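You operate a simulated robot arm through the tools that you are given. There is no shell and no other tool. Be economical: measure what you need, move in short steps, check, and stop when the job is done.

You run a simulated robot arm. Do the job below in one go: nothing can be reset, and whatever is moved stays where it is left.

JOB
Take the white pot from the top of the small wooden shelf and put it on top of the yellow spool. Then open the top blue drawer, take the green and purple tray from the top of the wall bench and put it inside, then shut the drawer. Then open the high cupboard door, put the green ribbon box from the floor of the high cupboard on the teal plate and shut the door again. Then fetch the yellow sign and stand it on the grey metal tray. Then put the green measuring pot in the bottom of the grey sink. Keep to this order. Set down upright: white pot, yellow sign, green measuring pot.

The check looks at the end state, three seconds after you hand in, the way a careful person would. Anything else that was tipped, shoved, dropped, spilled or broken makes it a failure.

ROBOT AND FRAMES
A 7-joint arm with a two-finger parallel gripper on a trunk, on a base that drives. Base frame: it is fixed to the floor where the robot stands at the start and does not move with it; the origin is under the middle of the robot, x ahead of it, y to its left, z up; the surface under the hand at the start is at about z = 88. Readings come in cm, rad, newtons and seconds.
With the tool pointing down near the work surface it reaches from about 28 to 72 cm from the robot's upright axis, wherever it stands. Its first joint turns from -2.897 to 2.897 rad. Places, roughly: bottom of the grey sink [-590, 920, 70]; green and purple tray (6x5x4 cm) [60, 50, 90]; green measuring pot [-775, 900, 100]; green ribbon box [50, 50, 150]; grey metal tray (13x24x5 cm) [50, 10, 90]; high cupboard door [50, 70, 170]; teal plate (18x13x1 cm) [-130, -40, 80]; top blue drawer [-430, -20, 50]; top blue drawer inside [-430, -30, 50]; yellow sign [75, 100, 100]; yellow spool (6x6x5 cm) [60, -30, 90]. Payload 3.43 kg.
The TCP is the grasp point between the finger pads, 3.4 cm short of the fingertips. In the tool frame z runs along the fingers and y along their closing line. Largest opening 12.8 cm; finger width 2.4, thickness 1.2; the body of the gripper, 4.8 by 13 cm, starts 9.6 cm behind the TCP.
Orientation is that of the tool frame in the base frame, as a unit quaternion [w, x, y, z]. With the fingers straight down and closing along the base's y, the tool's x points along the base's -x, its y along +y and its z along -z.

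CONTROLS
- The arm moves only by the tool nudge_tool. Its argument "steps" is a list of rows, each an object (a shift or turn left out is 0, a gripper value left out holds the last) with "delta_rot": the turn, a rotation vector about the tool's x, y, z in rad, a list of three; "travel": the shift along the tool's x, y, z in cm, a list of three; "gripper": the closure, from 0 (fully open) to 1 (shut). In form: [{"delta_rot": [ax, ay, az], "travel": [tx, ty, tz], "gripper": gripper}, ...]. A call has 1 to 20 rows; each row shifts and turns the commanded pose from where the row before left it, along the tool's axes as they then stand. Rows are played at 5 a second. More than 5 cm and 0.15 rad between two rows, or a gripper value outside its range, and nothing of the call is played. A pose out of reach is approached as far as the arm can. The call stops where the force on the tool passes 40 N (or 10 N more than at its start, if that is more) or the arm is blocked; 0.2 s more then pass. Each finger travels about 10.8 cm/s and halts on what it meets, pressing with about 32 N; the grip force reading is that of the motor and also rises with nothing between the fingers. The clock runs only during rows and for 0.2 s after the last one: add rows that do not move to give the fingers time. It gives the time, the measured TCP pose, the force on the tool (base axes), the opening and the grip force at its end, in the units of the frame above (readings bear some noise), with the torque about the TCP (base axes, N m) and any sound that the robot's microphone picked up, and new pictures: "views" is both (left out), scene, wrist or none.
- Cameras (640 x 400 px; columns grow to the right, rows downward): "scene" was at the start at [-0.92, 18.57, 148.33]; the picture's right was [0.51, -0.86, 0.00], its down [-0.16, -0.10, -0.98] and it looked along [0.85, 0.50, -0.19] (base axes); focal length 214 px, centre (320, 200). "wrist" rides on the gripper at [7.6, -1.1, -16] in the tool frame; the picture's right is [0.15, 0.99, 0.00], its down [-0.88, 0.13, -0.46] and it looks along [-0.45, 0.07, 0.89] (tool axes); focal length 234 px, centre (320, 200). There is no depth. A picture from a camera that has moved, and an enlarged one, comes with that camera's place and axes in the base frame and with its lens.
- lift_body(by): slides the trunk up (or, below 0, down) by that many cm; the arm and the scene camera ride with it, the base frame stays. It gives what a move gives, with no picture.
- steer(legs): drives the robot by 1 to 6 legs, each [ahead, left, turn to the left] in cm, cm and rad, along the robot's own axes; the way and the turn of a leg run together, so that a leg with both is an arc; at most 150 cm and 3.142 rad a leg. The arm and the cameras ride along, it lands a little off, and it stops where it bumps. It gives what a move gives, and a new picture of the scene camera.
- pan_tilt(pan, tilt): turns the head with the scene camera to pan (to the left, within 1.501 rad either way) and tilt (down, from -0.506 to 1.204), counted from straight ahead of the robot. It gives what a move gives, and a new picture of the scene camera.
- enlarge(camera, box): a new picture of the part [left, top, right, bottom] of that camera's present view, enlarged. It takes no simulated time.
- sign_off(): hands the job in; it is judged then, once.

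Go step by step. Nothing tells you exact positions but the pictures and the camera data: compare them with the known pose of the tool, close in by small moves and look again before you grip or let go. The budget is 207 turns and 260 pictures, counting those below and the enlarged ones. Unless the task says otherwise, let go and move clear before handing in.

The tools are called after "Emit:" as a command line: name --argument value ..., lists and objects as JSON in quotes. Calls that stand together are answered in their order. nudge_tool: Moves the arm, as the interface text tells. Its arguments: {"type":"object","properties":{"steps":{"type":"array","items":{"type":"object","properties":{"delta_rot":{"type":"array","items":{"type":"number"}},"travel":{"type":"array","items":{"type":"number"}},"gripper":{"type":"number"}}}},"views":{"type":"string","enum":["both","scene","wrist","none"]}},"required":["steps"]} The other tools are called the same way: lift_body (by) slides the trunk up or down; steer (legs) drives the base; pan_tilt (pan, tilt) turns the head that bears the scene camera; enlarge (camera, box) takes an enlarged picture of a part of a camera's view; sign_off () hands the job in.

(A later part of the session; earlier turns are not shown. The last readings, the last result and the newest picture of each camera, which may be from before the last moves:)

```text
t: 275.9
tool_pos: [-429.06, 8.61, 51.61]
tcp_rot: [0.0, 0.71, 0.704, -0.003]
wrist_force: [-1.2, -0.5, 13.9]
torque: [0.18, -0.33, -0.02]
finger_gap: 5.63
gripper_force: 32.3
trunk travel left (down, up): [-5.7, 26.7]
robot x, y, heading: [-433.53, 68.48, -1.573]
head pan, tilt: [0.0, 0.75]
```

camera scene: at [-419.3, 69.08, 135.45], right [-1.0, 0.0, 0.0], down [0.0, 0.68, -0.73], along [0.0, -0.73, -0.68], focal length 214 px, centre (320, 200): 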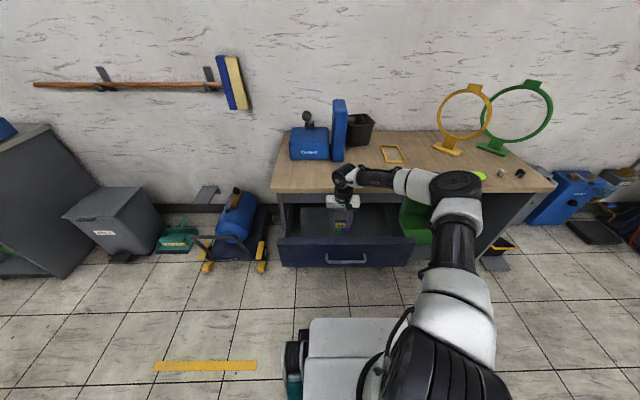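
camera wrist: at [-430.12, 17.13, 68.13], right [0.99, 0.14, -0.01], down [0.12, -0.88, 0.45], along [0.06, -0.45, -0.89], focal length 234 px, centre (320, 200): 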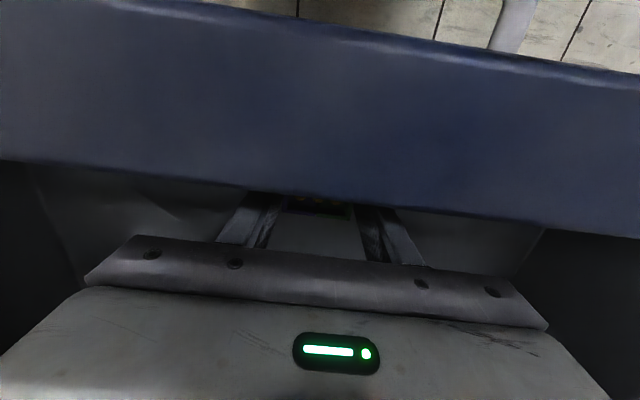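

The tray touches the drawer floor. I'll ease up, release and rise.

Emit:
lift_body --by 0.3

Emit:
nudge_tool --steps '[{"gripper": 0.5}, {"gripper": 0.45}, {"gripper": 0.4}, {}, {"travel": [0, 0, -2]}, {"travel": [0, 0, -4]}, {"travel": [0, 0, -5]}, {"travel": [0, 0, -5]}, {"travel": [0, 0, -5]}, {"travel": [0, 0, -5]}, {}]' --views "wrist"

```text
t: 276.4
tool_pos: [-429.19, 8.8, 51.67]
tcp_rot: [-0.002, 0.711, 0.704, -0.002]
wrist_force: [0.9, 0.8, 1.9]
torque: [-0.03, -0.05, -0.02]
finger_gap: 5.65
gripper_force: 32.0
trunk travel left (down, up): [-6.0, 26.4]
robot x, y, heading: [-433.4, 68.49, -1.579]
head pan, tilt: [0.0, 0.75]
```

```text
t: 278.9
tool_pos: [-429.1, 8.69, 77.9]
tcp_rot: [-0.002, 0.711, 0.704, -0.002]
wrist_force: [-0.5, 0.2, -0.6]
torque: [0.01, 0.01, -0.01]
finger_gap: 7.71
gripper_force: 0.1
trunk travel left (down, up): [-6.0, 26.4]
robot x, y, heading: [-433.54, 68.65, -1.577]
head pan, tilt: [0.0, 0.75]
camera wrist: at [-430.2, 16.39, 93.69], right [0.99, 0.14, -0.01], down [0.12, -0.88, 0.45], along [0.06, -0.45, -0.89], focal length 234 px, centre (320, 200)
```

wrist: 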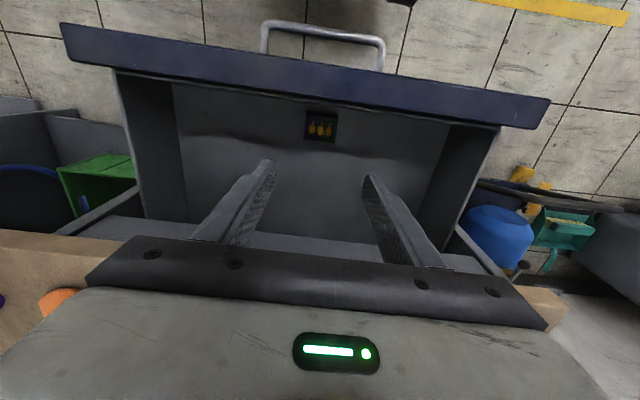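

The tray with its contents lies in the drawer. To shut it I'll back off, take the handle-grip pose again and push by driving forward.

Emit:
steer --legs '[[-26.5, 0, 0]]'

Emit:
nudge_tool --steps '[{"delta_rot": [0, -0.134, 0], "gripper": 0.7}, {"delta_rot": [0, -0.134, 0]}, {"delta_rot": [0, -0.134, 0]}, {"delta_rot": [0, -0.134, 0]}, {"delta_rot": [0, -0.134, 0]}, {"delta_rot": [0, -0.134, 0]}, {"delta_rot": [0, -0.134, 0]}, {"delta_rot": [0, -0.134, 0]}, {}]' --views "none"

Emit:
nudge_tool --steps '[{"delta_rot": [0, 0, 0.143]}, {"delta_rot": [0, 0, 0.143]}, {"delta_rot": [0, 0, 0.143]}, {"delta_rot": [0, 0, 0.143]}, {"delta_rot": [0, 0, 0.143]}, {"delta_rot": [0, 0, 0.143]}, {"delta_rot": [0, 0, 0.143]}, {"delta_rot": [0, 0, 0.143]}, {"delta_rot": [0, 0, 0.143]}, {"delta_rot": [0, 0, 0.143]}, {"delta_rot": [0, 0, 0.141]}, {}]' --views "none"

Emit:
lift_body --by -5.8

Emit:
nudge_tool --steps '[{}]' --views "wrist"

```text
t: 280.8
tool_pos: [-429.01, 35.53, 77.81]
tcp_rot: [-0.003, 0.71, 0.704, -0.003]
wrist_force: [-0.7, -0.2, 0.1]
torque: [-0.01, -0.03, -0.02]
finger_gap: 7.67
gripper_force: 0.0
trunk travel left (down, up): [-6.0, 26.4]
robot x, y, heading: [-433.34, 95.47, -1.573]
head pan, tilt: [0.0, 0.75]
camera scene: at [-419.19, 95.92, 134.25], right [-1.0, 0.0, 0.0], down [0.0, 0.68, -0.73], along [0.0, -0.73, -0.68], focal length 214 px, centre (320, 200)
```

scene: 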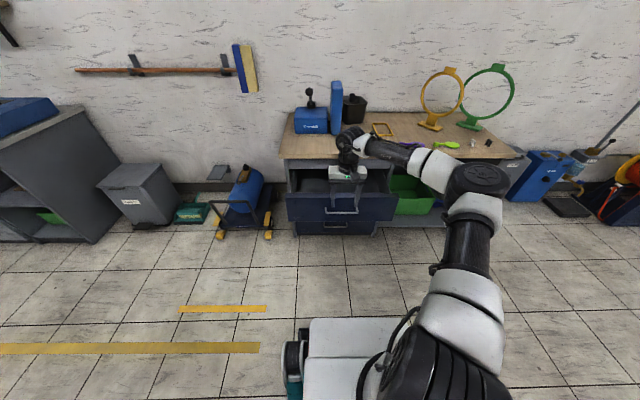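

```text
t: 282.8
tool_pos: [-428.89, 35.49, 77.8]
tcp_rot: [0.358, 0.61, 0.606, -0.365]
wrist_force: [0.5, 0.6, 0.1]
torque: [0.01, -0.02, -0.01]
finger_gap: 3.82
gripper_force: 0.1
trunk travel left (down, up): [-6.0, 26.4]
robot x, y, heading: [-433.12, 95.33, -1.575]
head pan, tilt: [0.0, 0.75]
```

```text
t: 285.4
tool_pos: [-429.02, 35.4, 77.66]
tcp_rot: [0.511, 0.86, -0.004, -0.005]
wrist_force: [-0.1, 0.0, 1.0]
torque: [0.01, 0.02, 0.0]
finger_gap: 3.86
gripper_force: 0.0
trunk travel left (down, up): [-6.0, 26.4]
robot x, y, heading: [-433.17, 95.15, -1.579]
head pan, tilt: [0.0, 0.75]
```

```text
t: 286.3
tool_pos: [-428.98, 35.45, 71.96]
tcp_rot: [0.511, 0.86, -0.002, -0.006]
wrist_force: [0.8, 0.5, 0.6]
torque: [-0.04, 0.02, -0.02]
finger_gap: 3.87
gripper_force: 0.1
trunk travel left (down, up): [-0.2, 32.2]
robot x, y, heading: [-433.05, 95.37, -1.574]
head pan, tilt: [0.0, 0.75]
```

```text
t: 286.7
tool_pos: [-428.89, 35.58, 71.96]
tcp_rot: [0.51, 0.86, -0.001, -0.005]
wrist_force: [0.1, -0.1, -0.4]
torque: [0.03, -0.01, 0.0]
finger_gap: 3.85
gripper_force: 0.0
trunk travel left (down, up): [-0.2, 32.2]
robot x, y, heading: [-433.31, 95.79, -1.575]
head pan, tilt: [0.0, 0.75]
camera wrist: at [-421.29, 50.06, 78.43], right [0.15, -0.47, 0.87], down [-0.88, 0.35, 0.34], along [-0.46, -0.81, -0.36], focal length 234 px, centre (320, 200)
```

wrist: 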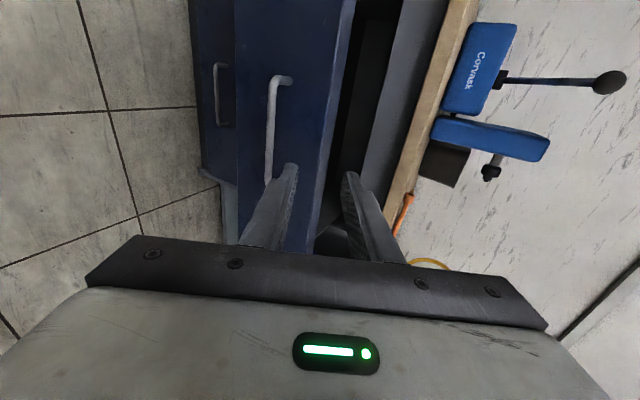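

Emit:
nudge_tool --steps '[{"travel": [-0.5, -3.7, 1]}, {"travel": [-0.5, -3.7, 1]}, {"travel": [0, 0, 4.6]}, {"travel": [0, 0, 4.6]}, {}]' --views "wrist"

```text
t: 287.9
tool_pos: [-429.85, 29.0, 59.95]
tcp_rot: [0.511, 0.859, -0.002, -0.005]
wrist_force: [-0.2, -0.1, 0.5]
torque: [0.04, -0.04, -0.01]
finger_gap: 3.83
gripper_force: 0.1
trunk travel left (down, up): [-0.2, 32.2]
robot x, y, heading: [-433.32, 95.55, -1.578]
head pan, tilt: [0.0, 0.75]
camera wrist: at [-422.22, 43.6, 66.4], right [0.15, -0.47, 0.87], down [-0.88, 0.35, 0.34], along [-0.46, -0.81, -0.36], focal length 234 px, centre (320, 200)
```

wrist: 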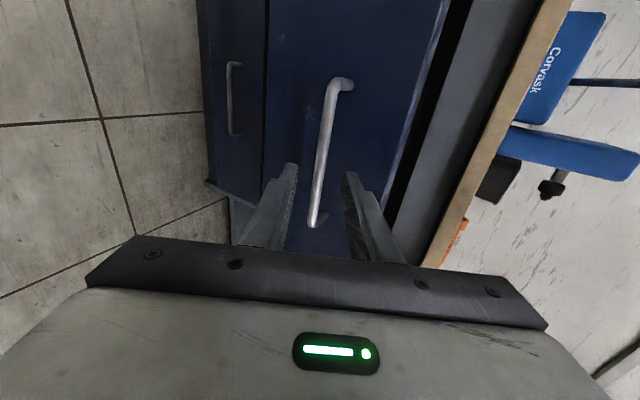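

Same view as at the first grip. I'll advance, grip and push shut.

Emit:
nudge_tool --steps '[{"gripper": 0.75}, {"travel": [0, 0, 3.2]}, {"travel": [0, 0, 3.2]}, {}, {"gripper": 1}, {}, {}]' --views "none"

Emit:
steer --legs '[[12, 0, 0], [9.5, 0, 0]]'

```text
t: 289.5
tool_pos: [-430.05, 23.39, 57.03]
tcp_rot: [0.51, 0.86, -0.002, -0.005]
wrist_force: [0.1, -2.5, -1.3]
torque: [0.01, -0.27, 0.25]
finger_gap: 1.18
gripper_force: 44.6
trunk travel left (down, up): [-0.2, 32.2]
robot x, y, heading: [-433.37, 95.38, -1.577]
head pan, tilt: [0.0, 0.75]
```

```text
t: 291.5
tool_pos: [-430.11, 2.39, 57.13]
tcp_rot: [0.511, 0.86, -0.002, -0.004]
wrist_force: [14.6, -1.7, -1.0]
torque: [-0.01, -0.19, 0.11]
finger_gap: 1.15
gripper_force: 45.2
trunk travel left (down, up): [-0.2, 32.2]
robot x, y, heading: [-433.43, 74.12, -1.582]
head pan, tilt: [0.0, 0.75]
camera scene: at [-419.24, 74.78, 128.44], right [-1.0, 0.0, 0.0], down [0.0, 0.68, -0.73], along [0.0, -0.73, -0.68], focal length 214 px, centre (320, 200)
```

scene: 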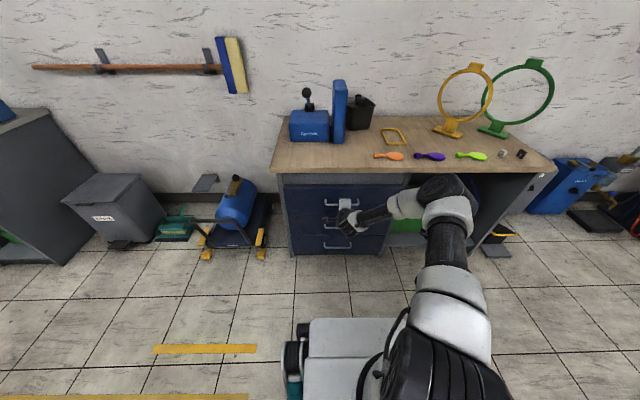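

About 0.6 cm remains. I'll push it with the arm.

Emit:
nudge_tool --steps '[{"travel": [0, 0.19, 0.35]}, {"travel": [0, 0.19, 0.35]}, {"travel": [0, 0.1, 0.18]}, {}]' --views "none"

```text
t: 292.5
tool_pos: [-430.05, 1.46, 57.07]
tcp_rot: [0.51, 0.86, -0.002, -0.005]
wrist_force: [-7.7, 24.6, 8.0]
torque: [0.07, -0.26, 0.49]
finger_gap: 1.16
gripper_force: 45.1
trunk travel left (down, up): [-0.2, 32.2]
robot x, y, heading: [-433.24, 74.07, -1.582]
head pan, tilt: [0.0, 0.75]
```

The drawer is firmly shut. I'll release, retreat, level the tool with the camera on top, and drive back to the wall bench for the cupboard.

Emit:
nudge_tool --steps '[{"gripper": 0.7}, {}, {"travel": [0, 0, -3]}, {"travel": [0, 0, -4.5]}, {"travel": [0, 0, -4.5]}, {"travel": [0, 3.5, -2]}, {"travel": [0, 4, -2]}, {"travel": [0, 4, -2]}, {"travel": [0, 4, -2]}, {}]' --views "none"

Emit:
steer --legs '[[-20, 0, 0], [0, 0, 1.578], [150, 0, 0], [150, 0, 0], [92, 0, 0], [0, -34, 0]]'

Emit:
lift_body --by 32

Emit:
nudge_tool --steps '[{"delta_rot": [-0.125, 0, 0]}, {"delta_rot": [-0.125, 0, 0]}, {"delta_rot": [-0.125, 0, 0]}, {"delta_rot": [-0.125, 0, 0]}, {"delta_rot": [0, 0, 0.143]}, {"delta_rot": [0, 0, 0.143]}, {"delta_rot": [0, 0, 0.143]}, {"delta_rot": [0, 0, 0.143]}, {"delta_rot": [0, 0, 0.143]}, {"delta_rot": [0, 0, 0.143]}, {"delta_rot": [0, 0, 0.143]}, {"delta_rot": [0, 0, 0.143]}, {"delta_rot": [0, 0, 0.143]}, {"delta_rot": [0, 0, 0.143]}, {"delta_rot": [0, 0, 0.141]}, {}]' --views "wrist"

Emit:
pan_tilt --pan 0.2 --tilt 0.1

```text
t: 294.7
tool_pos: [-429.86, 11.52, 80.42]
tcp_rot: [0.51, 0.86, -0.001, -0.004]
wrist_force: [-0.6, -0.7, -0.4]
torque: [-0.03, -0.03, -0.01]
finger_gap: 3.85
gripper_force: 0.0
trunk travel left (down, up): [-0.2, 32.2]
robot x, y, heading: [-433.26, 74.88, -1.577]
head pan, tilt: [0.0, 0.75]
```

```text
t: 321.9
tool_pos: [16.57, 62.41, 80.25]
tcp_rot: [0.366, 0.613, 0.603, 0.356]
wrist_force: [0.1, 1.0, -0.6]
torque: [0.01, 0.02, 0.0]
finger_gap: 3.83
gripper_force: 0.0
trunk travel left (down, up): [-0.2, 32.2]
robot x, y, heading: [-46.45, 59.52, -0.019]
head pan, tilt: [0.0, 0.75]
camera scene: at [-46.62, 73.31, 128.45], right [-0.02, -1.0, 0.0], down [-0.68, 0.01, -0.73], along [0.73, -0.01, -0.68], focal length 214 px, centre (320, 200)
```

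scene: 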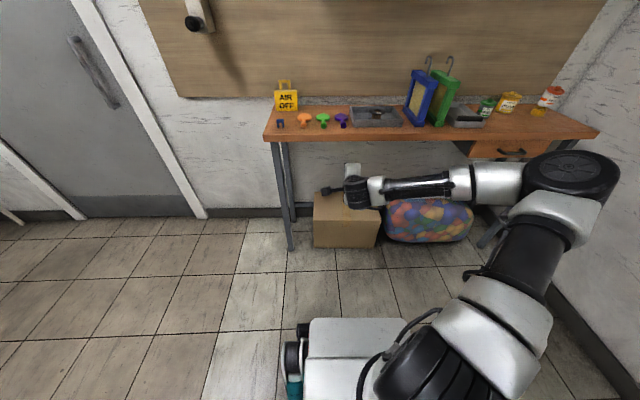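

```text
t: 325.1
tool_pos: [16.53, 62.21, 112.31]
tcp_rot: [0.365, 0.613, 0.603, 0.356]
wrist_force: [0.2, -0.1, 0.1]
torque: [0.0, 0.0, 0.0]
finger_gap: 3.85
gripper_force: 0.0
trunk travel left (down, up): [-32.2, 0.2]
robot x, y, heading: [-46.25, 59.77, -0.018]
head pan, tilt: [0.0, 0.75]
```

```text
t: 328.5
tool_pos: [16.69, 62.19, 112.34]
tcp_rot: [0.007, 0.707, -0.005, 0.707]
wrist_force: [0.8, -1.0, -0.2]
torque: [0.0, -0.01, -0.02]
finger_gap: 3.81
gripper_force: 0.1
trunk travel left (down, up): [-32.2, 0.2]
robot x, y, heading: [-46.33, 59.61, -0.019]
head pan, tilt: [0.0, 0.75]
camera wrist: at [0.6, 63.76, 119.78], right [-0.02, -0.99, 0.15], down [-0.46, -0.12, -0.88], along [0.89, -0.09, -0.45], focal length 234 px, centre (320, 200)
```

wrist: 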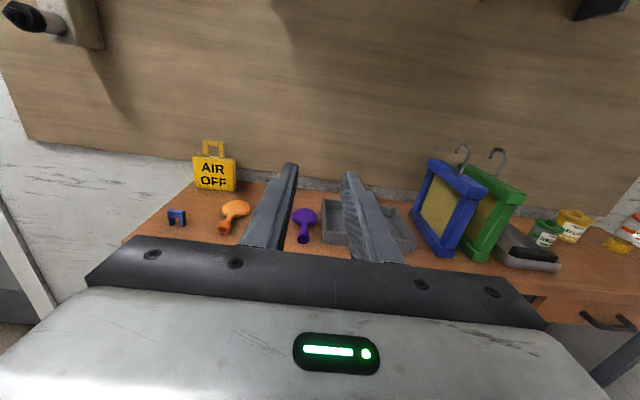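

```text
t: 329.5
tool_pos: [16.55, 62.23, 112.38]
tcp_rot: [0.008, 0.707, -0.005, 0.707]
wrist_force: [-0.2, 0.1, -0.6]
torque: [0.02, -0.01, 0.0]
finger_gap: 3.83
gripper_force: 0.2
trunk travel left (down, up): [-32.2, 0.2]
robot x, y, heading: [-45.78, 59.62, -0.021]
head pan, tilt: [0.201, 0.099]
camera scene: at [-45.85, 75.13, 166.35], right [0.18, -0.98, 0.0], down [-0.1, -0.02, -0.99], along [0.98, 0.18, -0.1], focal length 214 px, centre (320, 200)
```

scene: 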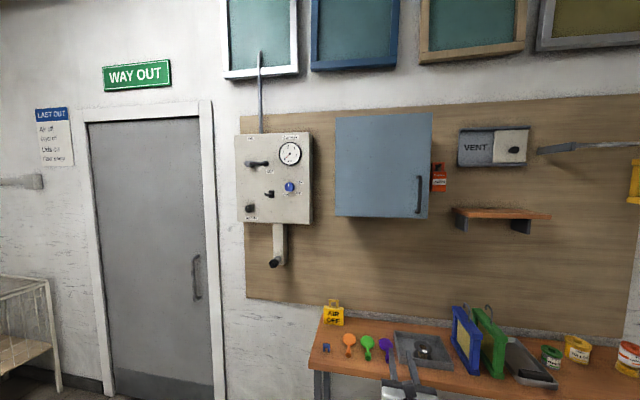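

Handle is at about (44.7, 52.3, 160), a vertical bar on the right side of the door. I'll raise the arm to that height, then drive closer.

Emit:
pan_tilt --pan 0.45 --tilt 0.15

Emit:
nudge_tool --steps '[{"travel": [4.8, 0.9, 0]}, {"travel": [4.8, 0.9, 0]}, {"travel": [4.8, 0.9, 0]}, {"travel": [4.8, 0.9, 0]}, {"travel": [4.8, 0.9, 0]}, {"travel": [4.8, 0.9, 0]}, {"travel": [4.8, 0.9, 0]}, {"travel": [4.8, 0.9, 0]}, {"travel": [4.8, 0.9, 0]}, {"travel": [4.8, 0.9, 0]}, {}]' --views "none"

Emit:
steer --legs '[[15, 0, 0.02]]'

Emit:
nudge_tool --steps '[{}]' --views "wrist"

```text
t: 330.3
tool_pos: [16.63, 62.24, 112.45]
tcp_rot: [0.008, 0.707, -0.005, 0.707]
wrist_force: [0.1, -0.1, 0.8]
torque: [0.06, 0.0, -0.03]
finger_gap: 3.86
gripper_force: 0.1
trunk travel left (down, up): [-32.2, 0.2]
robot x, y, heading: [-46.07, 59.22, -0.017]
head pan, tilt: [0.45, 0.15]
camera scene: at [-46.49, 77.33, 165.89], right [0.42, -0.91, 0.0], down [-0.14, -0.06, -0.99], along [0.9, 0.41, -0.15], focal length 214 px, centre (320, 200)
```

scene: 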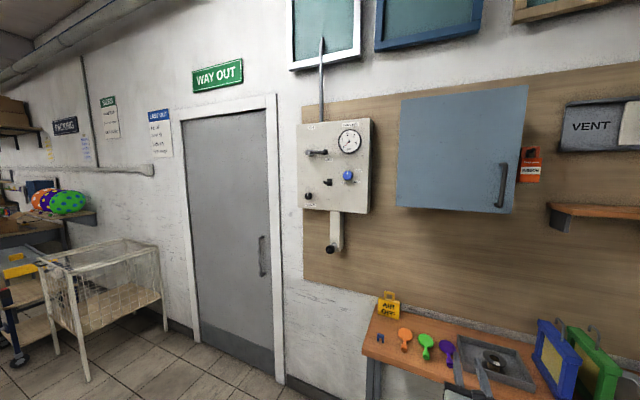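

```text
t: 332.7
tool_pos: [16.42, 53.62, 160.64]
tcp_rot: [0.008, 0.707, -0.005, 0.707]
wrist_force: [-0.2, -0.1, -0.6]
torque: [-0.01, 0.01, 0.04]
finger_gap: 3.84
gripper_force: 0.0
trunk travel left (down, up): [-32.2, 0.2]
robot x, y, heading: [-46.42, 59.46, -0.014]
head pan, tilt: [0.45, 0.15]
```

```text
t: 334.1
tool_pos: [31.76, 54.66, 160.52]
tcp_rot: [0.002, 0.707, 0.002, 0.707]
wrist_force: [0.1, -0.2, -0.8]
torque: [0.0, -0.03, -0.03]
finger_gap: 3.82
gripper_force: 0.1
trunk travel left (down, up): [-32.2, 0.2]
robot x, y, heading: [-31.16, 59.18, -0.0]
head pan, tilt: [0.45, 0.15]
camera scene: at [-31.59, 77.21, 165.88], right [0.44, -0.9, 0.0], down [-0.14, -0.07, -0.99], along [0.89, 0.43, -0.15], focal length 214 px, centre (320, 200)
```

scene: 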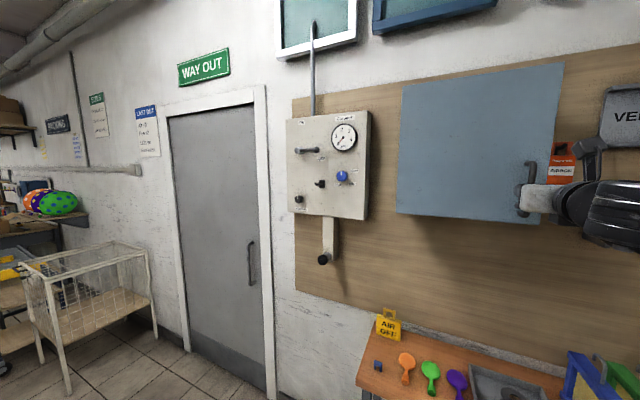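

```text
t: 334.5
tool_pos: [31.61, 54.66, 160.6]
tcp_rot: [0.002, 0.707, 0.002, 0.707]
wrist_force: [-0.7, 0.1, 0.2]
torque: [0.0, -0.03, -0.01]
finger_gap: 3.86
gripper_force: 0.2
trunk travel left (down, up): [-32.2, 0.2]
robot x, y, heading: [-30.91, 59.3, -0.002]
head pan, tilt: [0.45, 0.15]
camera wrist: at [15.68, 55.97, 167.98], right [0.0, -0.99, 0.15], down [-0.46, -0.13, -0.88], along [0.89, -0.07, -0.45], focal length 234 px, centre (320, 200)
```

wrist: 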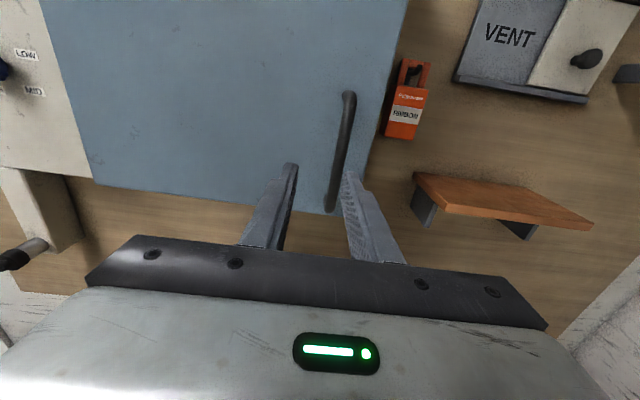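

Emit:
nudge_tool --steps '[{"travel": [0, 2.5, 2]}, {"travel": [0, 0, 4.5]}, {"travel": [0, 0, 3]}, {}]' --views "wrist"

```text
t: 335.5
tool_pos: [41.19, 52.19, 160.76]
tcp_rot: [0.003, 0.707, 0.001, 0.707]
wrist_force: [0.2, 0.3, 1.4]
torque: [0.03, 0.03, -0.01]
finger_gap: 3.85
gripper_force: 0.1
trunk travel left (down, up): [-32.2, 0.2]
robot x, y, heading: [-30.94, 59.18, 0.001]
head pan, tilt: [0.45, 0.15]
camera wrist: at [25.17, 53.4, 168.03], right [0.0, -0.99, 0.15], down [-0.46, -0.13, -0.88], along [0.89, -0.07, -0.45], focal length 234 px, centre (320, 200)
```

wrist: 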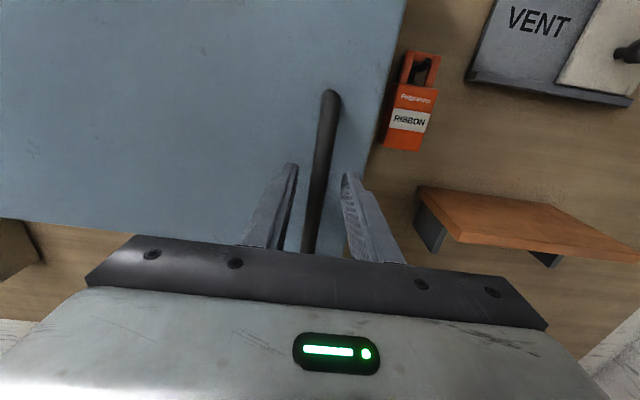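

Emit:
nudge_tool --steps '[{"travel": [0, 0, 1.3]}, {}, {"gripper": 0.85}, {"gripper": 1}, {}, {}]' --views "none"

```text
t: 336.9
tool_pos: [42.6, 52.28, 160.58]
tcp_rot: [0.001, 0.707, 0.002, 0.707]
wrist_force: [1.0, 1.9, -1.3]
torque: [0.51, 0.06, 0.04]
finger_gap: 1.38
gripper_force: 44.6
trunk travel left (down, up): [-32.2, 0.2]
robot x, y, heading: [-30.97, 59.38, -0.002]
head pan, tilt: [0.45, 0.15]
```

Gripped the door handle. I'll pull the door open along its arc by driving back.

Emit:
steer --legs '[[-4.9, 0.8, 0], [-4.7, 1.5, 0]]'

```text
t: 338.3
tool_pos: [33.26, 55.06, 160.76]
tcp_rot: [0.001, 0.707, 0.004, 0.707]
wrist_force: [6.8, 17.4, 0.9]
torque: [0.88, -0.01, 0.03]
finger_gap: 1.38
gripper_force: 45.2
trunk travel left (down, up): [-32.2, 0.2]
robot x, y, heading: [-40.68, 61.6, 0.002]
head pan, tilt: [0.45, 0.15]
camera scene: at [-41.04, 79.84, 165.84], right [0.44, -0.9, 0.0], down [-0.14, -0.07, -0.99], along [0.89, 0.43, -0.15], focal length 214 px, centre (320, 200)
```

scene: 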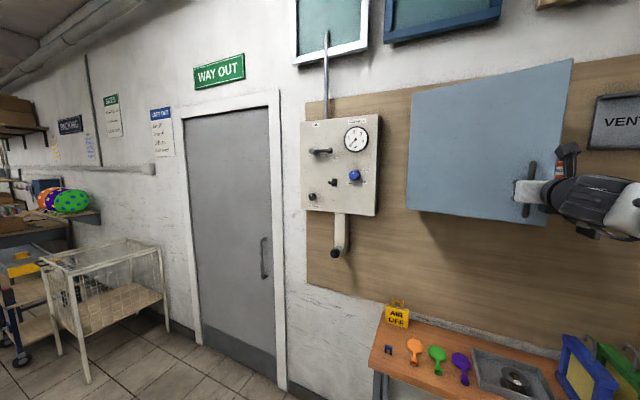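

Emit:
steer --legs '[[-4.5, 2.6, 0], [-4, 3.2, 0]]'

```text
t: 339.9
tool_pos: [24.79, 60.48, 160.67]
tcp_rot: [0.001, 0.707, 0.004, 0.707]
wrist_force: [5.7, 4.8, -1.4]
torque: [0.98, -0.03, -0.04]
finger_gap: 1.38
gripper_force: 44.9
trunk travel left (down, up): [-32.2, 0.2]
robot x, y, heading: [-48.81, 67.13, 0.006]
head pan, tilt: [0.45, 0.15]
camera scene: at [-49.51, 85.34, 165.87], right [0.44, -0.9, 0.0], down [-0.14, -0.07, -0.99], along [0.89, 0.43, -0.15], focal length 214 px, centre (320, 200)
```

scene: 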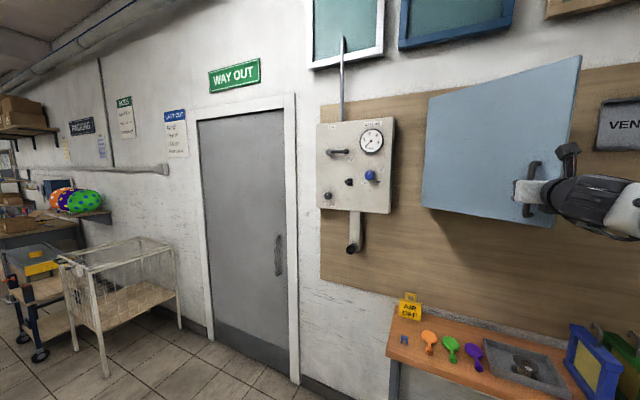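

Emit:
steer --legs '[[-4, 3.6, 0], [-3.5, 4.2, 0]]'

```text
t: 341.6
tool_pos: [17.87, 68.76, 160.72]
tcp_rot: [-0.007, 0.707, 0.008, 0.707]
wrist_force: [9.8, 5.7, -1.9]
torque: [0.86, -0.07, 0.21]
finger_gap: 1.35
gripper_force: 45.2
trunk travel left (down, up): [-32.2, 0.2]
robot x, y, heading: [-55.97, 74.74, 0.002]
head pan, tilt: [0.45, 0.15]
stopped in leg 2: the force on the tool passed its limit at 42 N (the readings are from after the stop); the commanded pose is now the measured one
camera scene: at [-56.42, 92.61, 165.87], right [0.44, -0.9, 0.0], down [-0.14, -0.07, -0.99], along [0.89, 0.43, -0.15], focal length 214 px, centre (320, 200)
```

scene: 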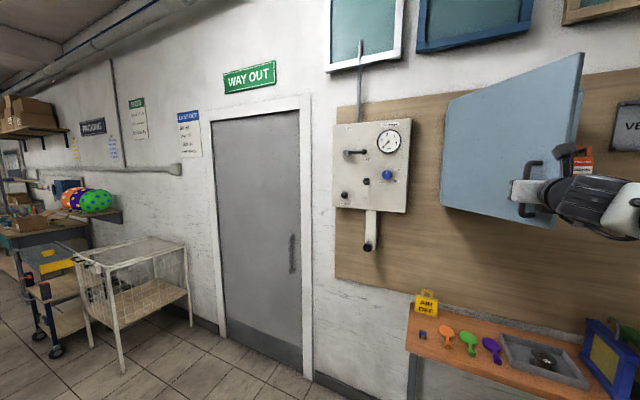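

The door is open about 55°, enough to pass. I'll release, back off and shift right to look inside.

Emit:
nudge_tool --steps '[{"gripper": 0.7}, {}, {"travel": [0, 0, -4]}, {"travel": [0, 0, -4]}, {"gripper": 0.2}, {}]' --views "none"

Emit:
steer --legs '[[-2, 0, 0], [0, -22, 0]]'

Emit:
nudge_tool --steps '[{}]' --views "wrist"

```text
t: 343.0
tool_pos: [9.62, 68.44, 161.03]
tcp_rot: [-0.004, 0.706, 0.007, 0.708]
wrist_force: [-0.8, -0.6, -0.3]
torque: [-0.01, 0.01, 0.01]
finger_gap: 10.24
gripper_force: 0.0
trunk travel left (down, up): [-32.2, 0.2]
robot x, y, heading: [-56.24, 74.42, 0.005]
head pan, tilt: [0.45, 0.15]
```

```text
t: 346.2
tool_pos: [7.92, 46.06, 161.02]
tcp_rot: [-0.004, 0.706, 0.007, 0.709]
wrist_force: [0.9, 0.1, 0.4]
torque: [-0.01, -0.01, -0.01]
finger_gap: 10.24
gripper_force: 0.0
trunk travel left (down, up): [-32.2, 0.2]
robot x, y, heading: [-58.2, 52.57, -0.0]
head pan, tilt: [0.45, 0.15]
camera scene: at [-58.55, 70.17, 165.89], right [0.44, -0.9, 0.0], down [-0.13, -0.07, -0.99], along [0.89, 0.43, -0.15], focal length 214 px, centre (320, 200)
```

scene: 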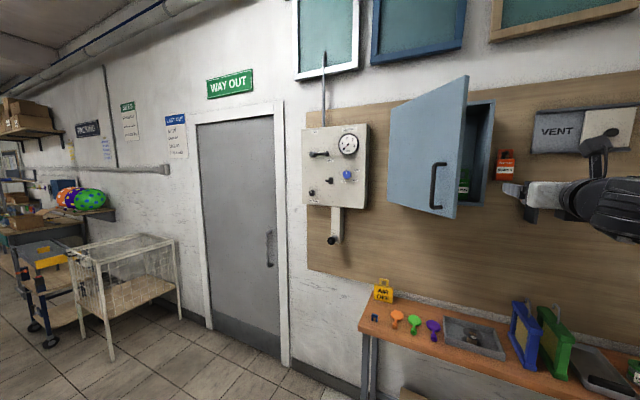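

```text
t: 346.6
tool_pos: [7.77, 46.04, 161.02]
tcp_rot: [-0.004, 0.706, 0.006, 0.708]
wrist_force: [0.8, 0.1, -0.1]
torque: [0.01, -0.04, -0.02]
finger_gap: 10.24
gripper_force: 0.0
trunk travel left (down, up): [-32.2, 0.2]
robot x, y, heading: [-57.93, 52.18, 0.006]
head pan, tilt: [0.45, 0.15]
camera wrist: at [-8.31, 47.08, 168.35], right [0.01, -0.99, 0.15], down [-0.45, -0.14, -0.88], along [0.89, -0.06, -0.45], focal length 234 px, centre (320, 200)
```

wrist: 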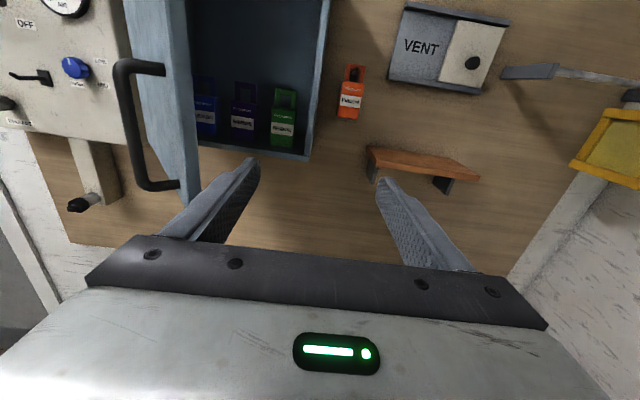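

Three ribbon boxes stand in the cupboard, with the green one at the right. I'll enlarge.

Emit:
enlarge --camera "wrist" --box '[170, 60, 350, 170]'

Emit:
enlarge --camera "scene" --box '[420, 80, 540, 220]'

```text
3.56 times, centred on (260, 115) of wrist
camera zoom: at [-8.31, 47.08, 168.35], right [0.01, -0.99, 0.15], down [-0.45, -0.14, -0.88], along [0.89, -0.06, -0.45], focal length 833 px, centre (533, 502)
```

zoom: 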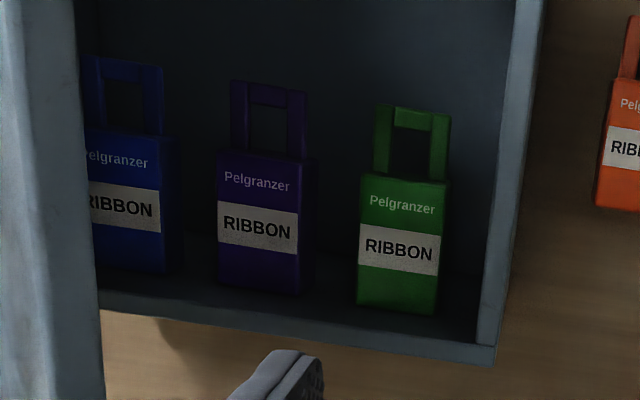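

```text
2.86 times, centred on (480, 150) of scene
camera zoom: at [-58.55, 70.18, 165.89], right [0.44, -0.9, 0.0], down [-0.13, -0.07, -0.99], along [0.89, 0.43, -0.15], focal length 613 px, centre (-137, 343)
```

zoom: 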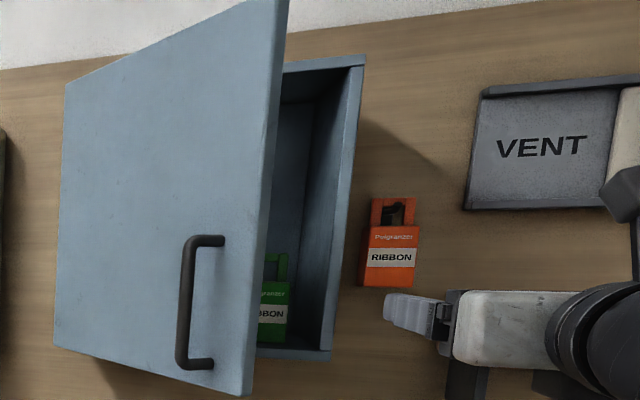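

Green box front centre is at about (49.6, 55, 157), about 5.7 wide. I'll line up with it and drive forward.

Emit:
nudge_tool --steps '[{"travel": [-1.5, -4, 0], "gripper": 0.4}, {"travel": [-1, -4, 0]}, {}]' --views "none"

Emit:
steer --legs '[[26, 0, 0]]'

Emit:
nudge_tool --steps '[{}]' --views "wrist"

```text
t: 347.4
tool_pos: [7.71, 53.85, 158.71]
tcp_rot: [-0.003, 0.706, 0.006, 0.708]
wrist_force: [-0.2, -0.1, 0.3]
torque: [0.0, 0.01, -0.01]
finger_gap: 7.67
gripper_force: 0.2
trunk travel left (down, up): [-32.2, 0.2]
robot x, y, heading: [-57.66, 52.45, 0.001]
head pan, tilt: [0.45, 0.15]
```

```text
t: 349.2
tool_pos: [33.88, 54.06, 158.54]
tcp_rot: [-0.004, 0.706, 0.007, 0.708]
wrist_force: [0.3, 0.3, -0.6]
torque: [-0.02, 0.0, 0.02]
finger_gap: 7.67
gripper_force: 0.0
trunk travel left (down, up): [-32.2, 0.2]
robot x, y, heading: [-31.65, 52.66, 0.004]
head pan, tilt: [0.45, 0.15]
camera scene: at [-32.43, 70.26, 165.88], right [0.44, -0.9, 0.0], down [-0.14, -0.07, -0.99], along [0.89, 0.43, -0.15], focal length 214 px, centre (320, 200)
```

scene: 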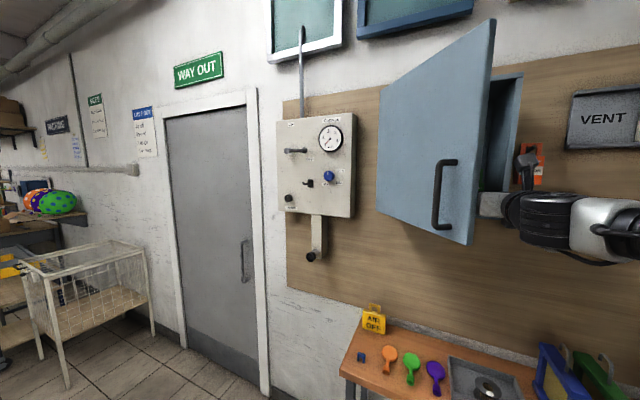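

```text
t: 349.6
tool_pos: [33.78, 54.02, 158.67]
tcp_rot: [-0.003, 0.706, 0.006, 0.709]
wrist_force: [-0.2, 0.6, 0.7]
torque: [-0.01, -0.01, 0.01]
finger_gap: 7.68
gripper_force: 0.2
trunk travel left (down, up): [-32.2, 0.2]
robot x, y, heading: [-32.01, 52.6, 0.006]
head pan, tilt: [0.45, 0.15]
camera wrist: at [17.73, 55.0, 166.0], right [0.01, -0.99, 0.15], down [-0.45, -0.14, -0.88], along [0.89, -0.06, -0.45], focal length 234 px, centre (320, 200)
```

wrist: 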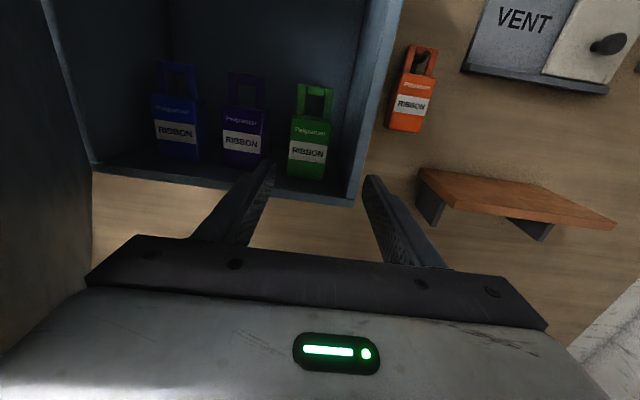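

Emit:
nudge_tool --steps '[{"travel": [-0.8, -1.3, 0]}, {}]' --views "none"

Emit:
steer --legs '[[9, 0, -0.005]]'

Emit:
nudge_tool --steps '[{}]' --views "wrist"

```text
t: 350.2
tool_pos: [33.71, 55.35, 157.8]
tcp_rot: [-0.004, 0.706, 0.006, 0.708]
wrist_force: [0.2, -0.2, 0.4]
torque: [0.0, -0.01, 0.01]
finger_gap: 7.69
gripper_force: 0.0
trunk travel left (down, up): [-32.2, 0.2]
robot x, y, heading: [-31.86, 52.42, 0.007]
head pan, tilt: [0.45, 0.15]
```

```text
t: 351.3
tool_pos: [42.81, 55.01, 157.86]
tcp_rot: [-0.002, 0.706, 0.005, 0.708]
wrist_force: [0.5, 0.3, 0.5]
torque: [0.01, 0.04, 0.04]
finger_gap: 7.65
gripper_force: 0.1
trunk travel left (down, up): [-32.2, 0.2]
robot x, y, heading: [-22.95, 52.09, -0.002]
head pan, tilt: [0.45, 0.15]
camera scene: at [-23.29, 70.27, 165.88], right [0.43, -0.9, 0.0], down [-0.14, -0.06, -0.99], along [0.89, 0.43, -0.15], focal length 214 px, centre (320, 200)
```

scene: 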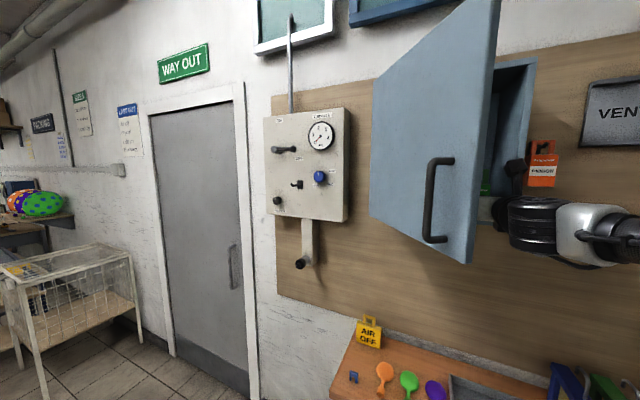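

```text
t: 351.7
tool_pos: [42.7, 55.03, 157.81]
tcp_rot: [-0.001, 0.706, 0.004, 0.709]
wrist_force: [-0.5, -0.5, 0.3]
torque: [-0.03, 0.01, 0.01]
finger_gap: 7.67
gripper_force: 0.0
trunk travel left (down, up): [-32.2, 0.2]
robot x, y, heading: [-22.67, 52.64, -0.002]
head pan, tilt: [0.45, 0.15]
camera wrist: at [26.69, 56.09, 165.12], right [0.01, -0.99, 0.15], down [-0.45, -0.14, -0.88], along [0.89, -0.06, -0.45], focal length 234 px, centre (320, 200)
```

wrist: 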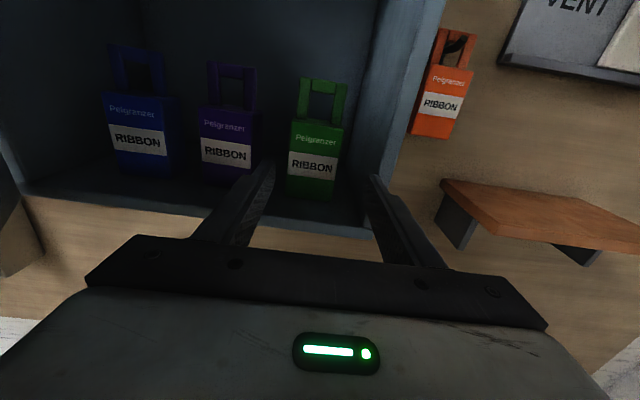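

Emit:
nudge_tool --steps '[{"travel": [0, -0.6, 2.5]}, {"travel": [0, 0, 3]}, {}]' --views "wrist"

```text
t: 352.5
tool_pos: [48.21, 55.58, 157.79]
tcp_rot: [-0.001, 0.705, 0.005, 0.709]
wrist_force: [0.4, 0.1, 0.1]
torque: [0.02, 0.02, 0.02]
finger_gap: 7.65
gripper_force: 0.1
trunk travel left (down, up): [-32.2, 0.2]
robot x, y, heading: [-22.93, 52.46, -0.003]
head pan, tilt: [0.45, 0.15]
camera wrist: at [32.14, 56.75, 165.11], right [0.01, -0.99, 0.15], down [-0.45, -0.14, -0.88], along [0.89, -0.06, -0.45], focal length 234 px, centre (320, 200)
```

wrist: 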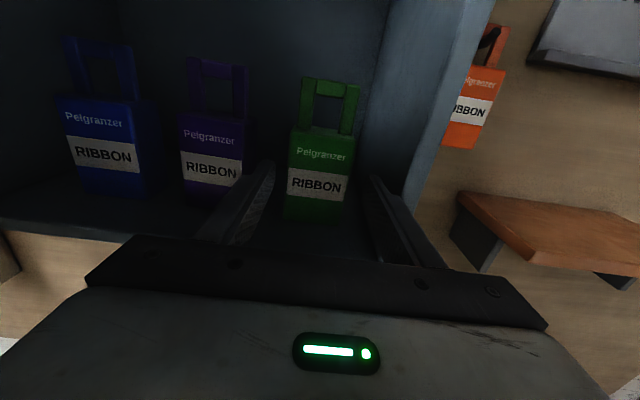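

Emit:
nudge_tool --steps '[{"travel": [0, 0, 2.3]}, {"travel": [0, 0, 2]}, {}, {"gripper": 0.5}, {"gripper": 0.56}, {"gripper": 1}, {}, {}]' --views "wrist"

```text
t: 354.3
tool_pos: [52.53, 55.72, 157.78]
tcp_rot: [-0.002, 0.706, 0.005, 0.708]
wrist_force: [1.1, 0.9, 0.8]
torque: [0.04, -0.03, -0.01]
finger_gap: 6.14
gripper_force: 32.0
trunk travel left (down, up): [-32.2, 0.2]
robot x, y, heading: [-22.96, 52.98, -0.001]
head pan, tilt: [0.45, 0.15]
camera wrist: at [36.51, 56.75, 165.11], right [0.01, -0.99, 0.15], down [-0.45, -0.14, -0.88], along [0.89, -0.06, -0.45], focal length 234 px, centre (320, 200)
```

wrist: 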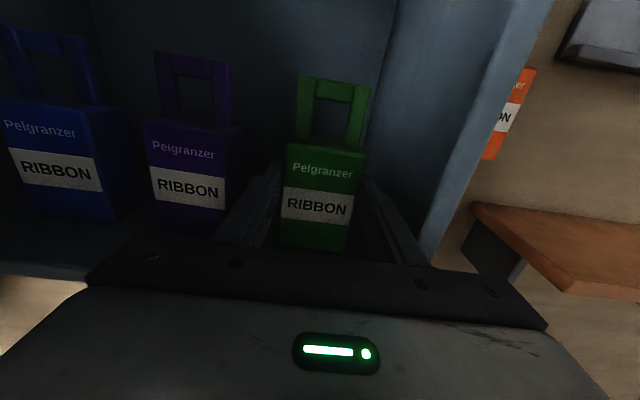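

Gripped (6.14 cm). I'll lift slightly and back straight out.

Emit:
nudge_tool --steps '[{"travel": [1.5, 0, 0]}, {"travel": [1.5, 0, 0]}, {}]' --views "none"

Emit:
steer --legs '[[-50, 0, 0]]'

Emit:
nudge_tool --steps '[{}]' --views "wrist"

```text
t: 355.1
tool_pos: [52.61, 55.64, 160.87]
tcp_rot: [-0.002, 0.706, 0.005, 0.708]
wrist_force: [0.3, 0.5, -1.5]
torque: [-0.03, 0.06, 0.0]
finger_gap: 6.14
gripper_force: 32.5
trunk travel left (down, up): [-32.2, 0.2]
robot x, y, heading: [-22.68, 52.0, -0.0]
head pan, tilt: [0.45, 0.15]
```

```text
t: 358.1
tool_pos: [2.8, 55.6, 160.73]
tcp_rot: [0.0, 0.705, 0.004, 0.709]
wrist_force: [0.3, 0.2, -0.5]
torque: [0.01, 0.06, 0.0]
finger_gap: 6.1
gripper_force: 31.9
trunk travel left (down, up): [-32.2, 0.2]
robot x, y, heading: [-72.74, 52.72, -0.006]
head pan, tilt: [0.45, 0.15]
camera scene: at [-73.1, 70.4, 165.89], right [0.43, -0.9, 0.0], down [-0.13, -0.06, -0.99], along [0.89, 0.43, -0.15], focal length 214 px, centre (320, 200)
```

scene: 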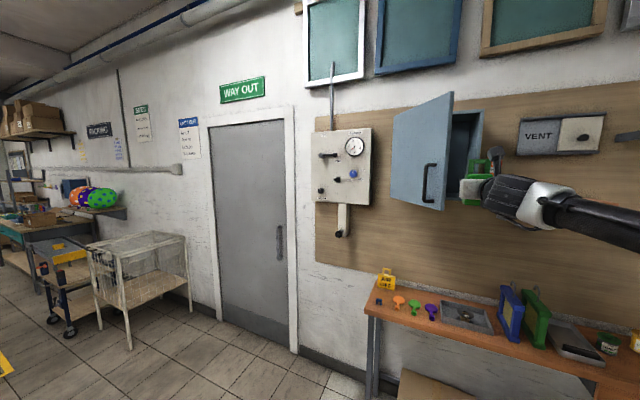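

```text
t: 358.5
tool_pos: [2.81, 55.69, 160.74]
tcp_rot: [-0.001, 0.706, 0.005, 0.709]
wrist_force: [0.2, 0.0, -0.9]
torque: [-0.03, 0.02, 0.05]
finger_gap: 6.1
gripper_force: 31.6
trunk travel left (down, up): [-32.2, 0.2]
robot x, y, heading: [-72.65, 52.75, -0.003]
head pan, tilt: [0.45, 0.15]
camera wrist: at [-13.18, 56.76, 168.08], right [0.01, -0.99, 0.15], down [-0.45, -0.14, -0.88], along [0.89, -0.06, -0.45], focal length 234 px, centre (320, 200)
```

wrist: 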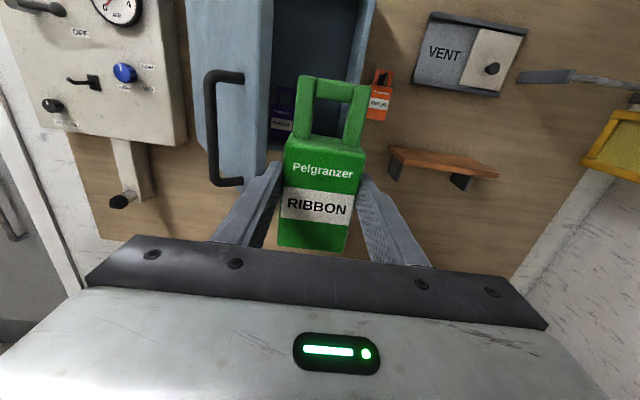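

Box is out. I'll turn around, lower the trunk and arm, and then go to the end of the counter with the teal plate.

Emit:
steer --legs '[[-10, 0, 0], [0, 0, 1.571], [0, 0, 1.572], [-18, 0, 0]]'

Emit:
lift_body --by -25

Emit:
nudge_tool --steps '[{"travel": [-4.8, 0, 0]}, {"travel": [-4.8, 0, 0]}, {"travel": [-4.8, 0, 0]}, {"travel": [-4.8, 0, 0]}, {"travel": [-4.8, 0, 0]}, {"travel": [-4.8, 0, 0]}, {"travel": [-4.8, 0, 0]}, {}]' --views "none"

Emit:
pan_tilt --pan 0.3 --tilt 0.5

```text
t: 368.5
tool_pos: [-140.29, 51.19, 160.81]
tcp_rot: [0.708, -0.007, -0.706, -0.01]
wrist_force: [-0.3, -0.3, -1.1]
torque: [0.02, -0.04, -0.03]
finger_gap: 6.15
gripper_force: 32.3
trunk travel left (down, up): [-32.2, 0.2]
robot x, y, heading: [-64.91, 52.03, 3.104]
head pan, tilt: [0.45, 0.15]
camera scene: at [-64.69, 33.71, 165.89], right [-0.4, 0.92, 0.0], down [0.14, 0.06, -0.99], along [-0.91, -0.4, -0.15], focal length 214 px, centre (320, 200)
```

scene: 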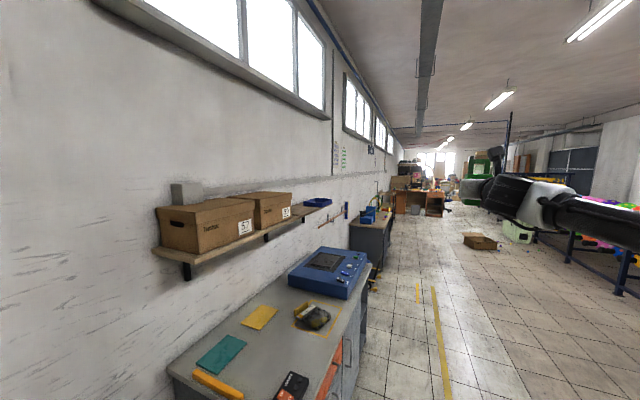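

```text
t: 371.1
tool_pos: [-140.26, 51.28, 135.66]
tcp_rot: [0.708, -0.007, -0.706, -0.01]
wrist_force: [-0.2, 0.8, -1.1]
torque: [0.01, -0.03, 0.01]
finger_gap: 6.11
gripper_force: 32.0
trunk travel left (down, up): [-7.2, 25.2]
robot x, y, heading: [-64.64, 51.9, 3.102]
head pan, tilt: [0.45, 0.15]
```

```text
t: 372.9
tool_pos: [-140.57, 51.38, 102.09]
tcp_rot: [0.708, -0.008, -0.706, -0.01]
wrist_force: [0.0, -1.2, -1.2]
torque: [0.02, -0.03, -0.03]
finger_gap: 6.14
gripper_force: 31.6
trunk travel left (down, up): [-7.2, 25.2]
robot x, y, heading: [-64.56, 52.07, 3.101]
head pan, tilt: [0.45, 0.15]
```

```text
t: 373.7
tool_pos: [-140.58, 51.42, 102.17]
tcp_rot: [0.708, -0.008, -0.706, -0.011]
wrist_force: [-0.1, -0.1, -0.7]
torque: [0.0, -0.04, 0.02]
finger_gap: 6.14
gripper_force: 32.1
trunk travel left (down, up): [-7.2, 25.2]
robot x, y, heading: [-64.9, 51.61, 3.102]
head pan, tilt: [0.3, 0.499]
camera scene: at [-65.06, 35.07, 137.65], right [-0.26, 0.97, 0.0], down [0.46, 0.12, -0.88], along [-0.85, -0.23, -0.48], focal length 214 px, centre (320, 200)
```

scene: 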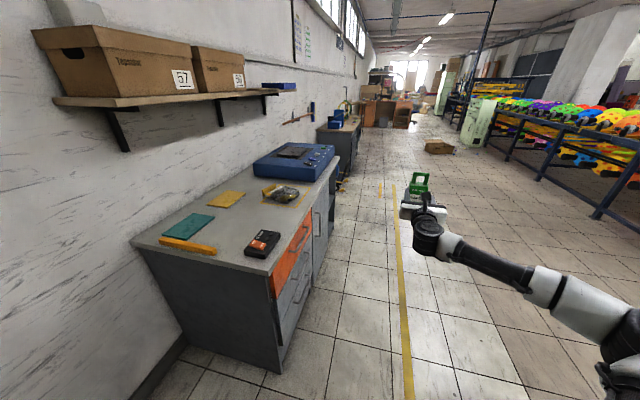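

Plate centre is at about (-126, -43.4). I'll drive to the counter end and bring the box over the plate.

Emit:
steer --legs '[[0, 67, 0.038]]'

Emit:
nudge_tool --steps '[{"travel": [0, -4, -2]}, {"travel": [0, -4, -2]}, {"travel": [0, -4, -2]}, {"travel": [0, -4, -2]}, {"travel": [0, -4, -2]}, {"travel": [0, -4, -2]}, {"travel": [0, -3.5, -2]}, {}]' --views "both"

```text
t: 380.6
tool_pos: [-141.66, -18.19, 102.15]
tcp_rot: [0.709, 0.005, -0.706, 0.002]
wrist_force: [0.2, -1.0, -1.4]
torque: [0.0, -0.04, -0.01]
finger_gap: 6.13
gripper_force: 32.5
trunk travel left (down, up): [-7.2, 25.2]
robot x, y, heading: [-66.37, -15.14, 3.14]
head pan, tilt: [0.3, 0.499]
camera scene: at [-65.69, -31.81, 137.65], right [-0.3, 0.96, 0.0], down [0.46, 0.14, -0.88], along [-0.84, -0.26, -0.48], focal length 214 px, centre (320, 200)
```

scene: 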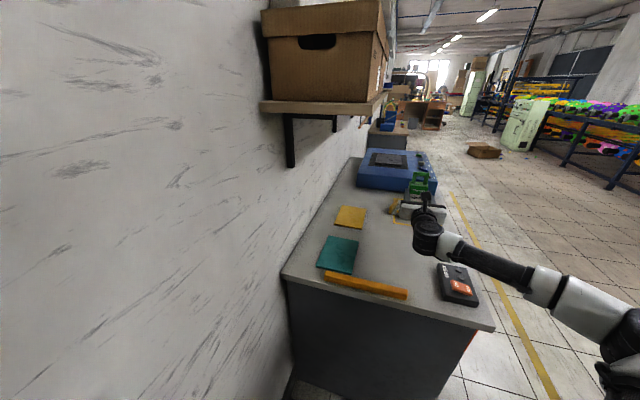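

```text
t: 382.4
tool_pos: [-127.55, -43.94, 102.26]
tcp_rot: [0.708, 0.006, -0.706, 0.003]
wrist_force: [0.6, 0.0, -1.7]
torque: [0.0, -0.02, -0.02]
finger_gap: 6.14
gripper_force: 32.5
out of reach, approached as far as the arm can: row 7
trunk travel left (down, up): [-7.2, 25.2]
robot x, y, heading: [-66.04, -15.24, 3.143]
head pan, tilt: [0.3, 0.499]
camera scene: at [-65.68, -31.82, 137.65], right [-0.3, 0.96, 0.0], down [0.46, 0.14, -0.88], along [-0.84, -0.26, -0.48], focal length 214 px, centre (320, 200)
camera wrist: at [-111.64, -44.76, 109.55], right [-0.01, 0.99, 0.15], down [0.45, 0.14, -0.88], along [-0.89, 0.06, -0.45], focal length 234 px, centre (320, 200)
```

scene: 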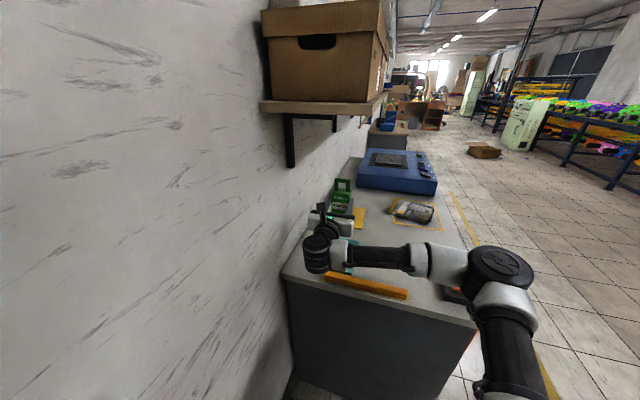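
wrist: 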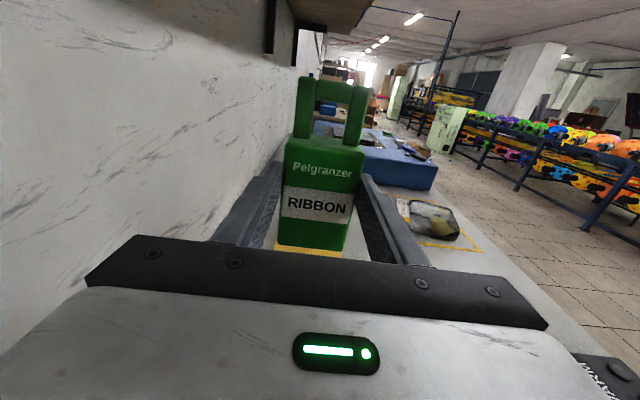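

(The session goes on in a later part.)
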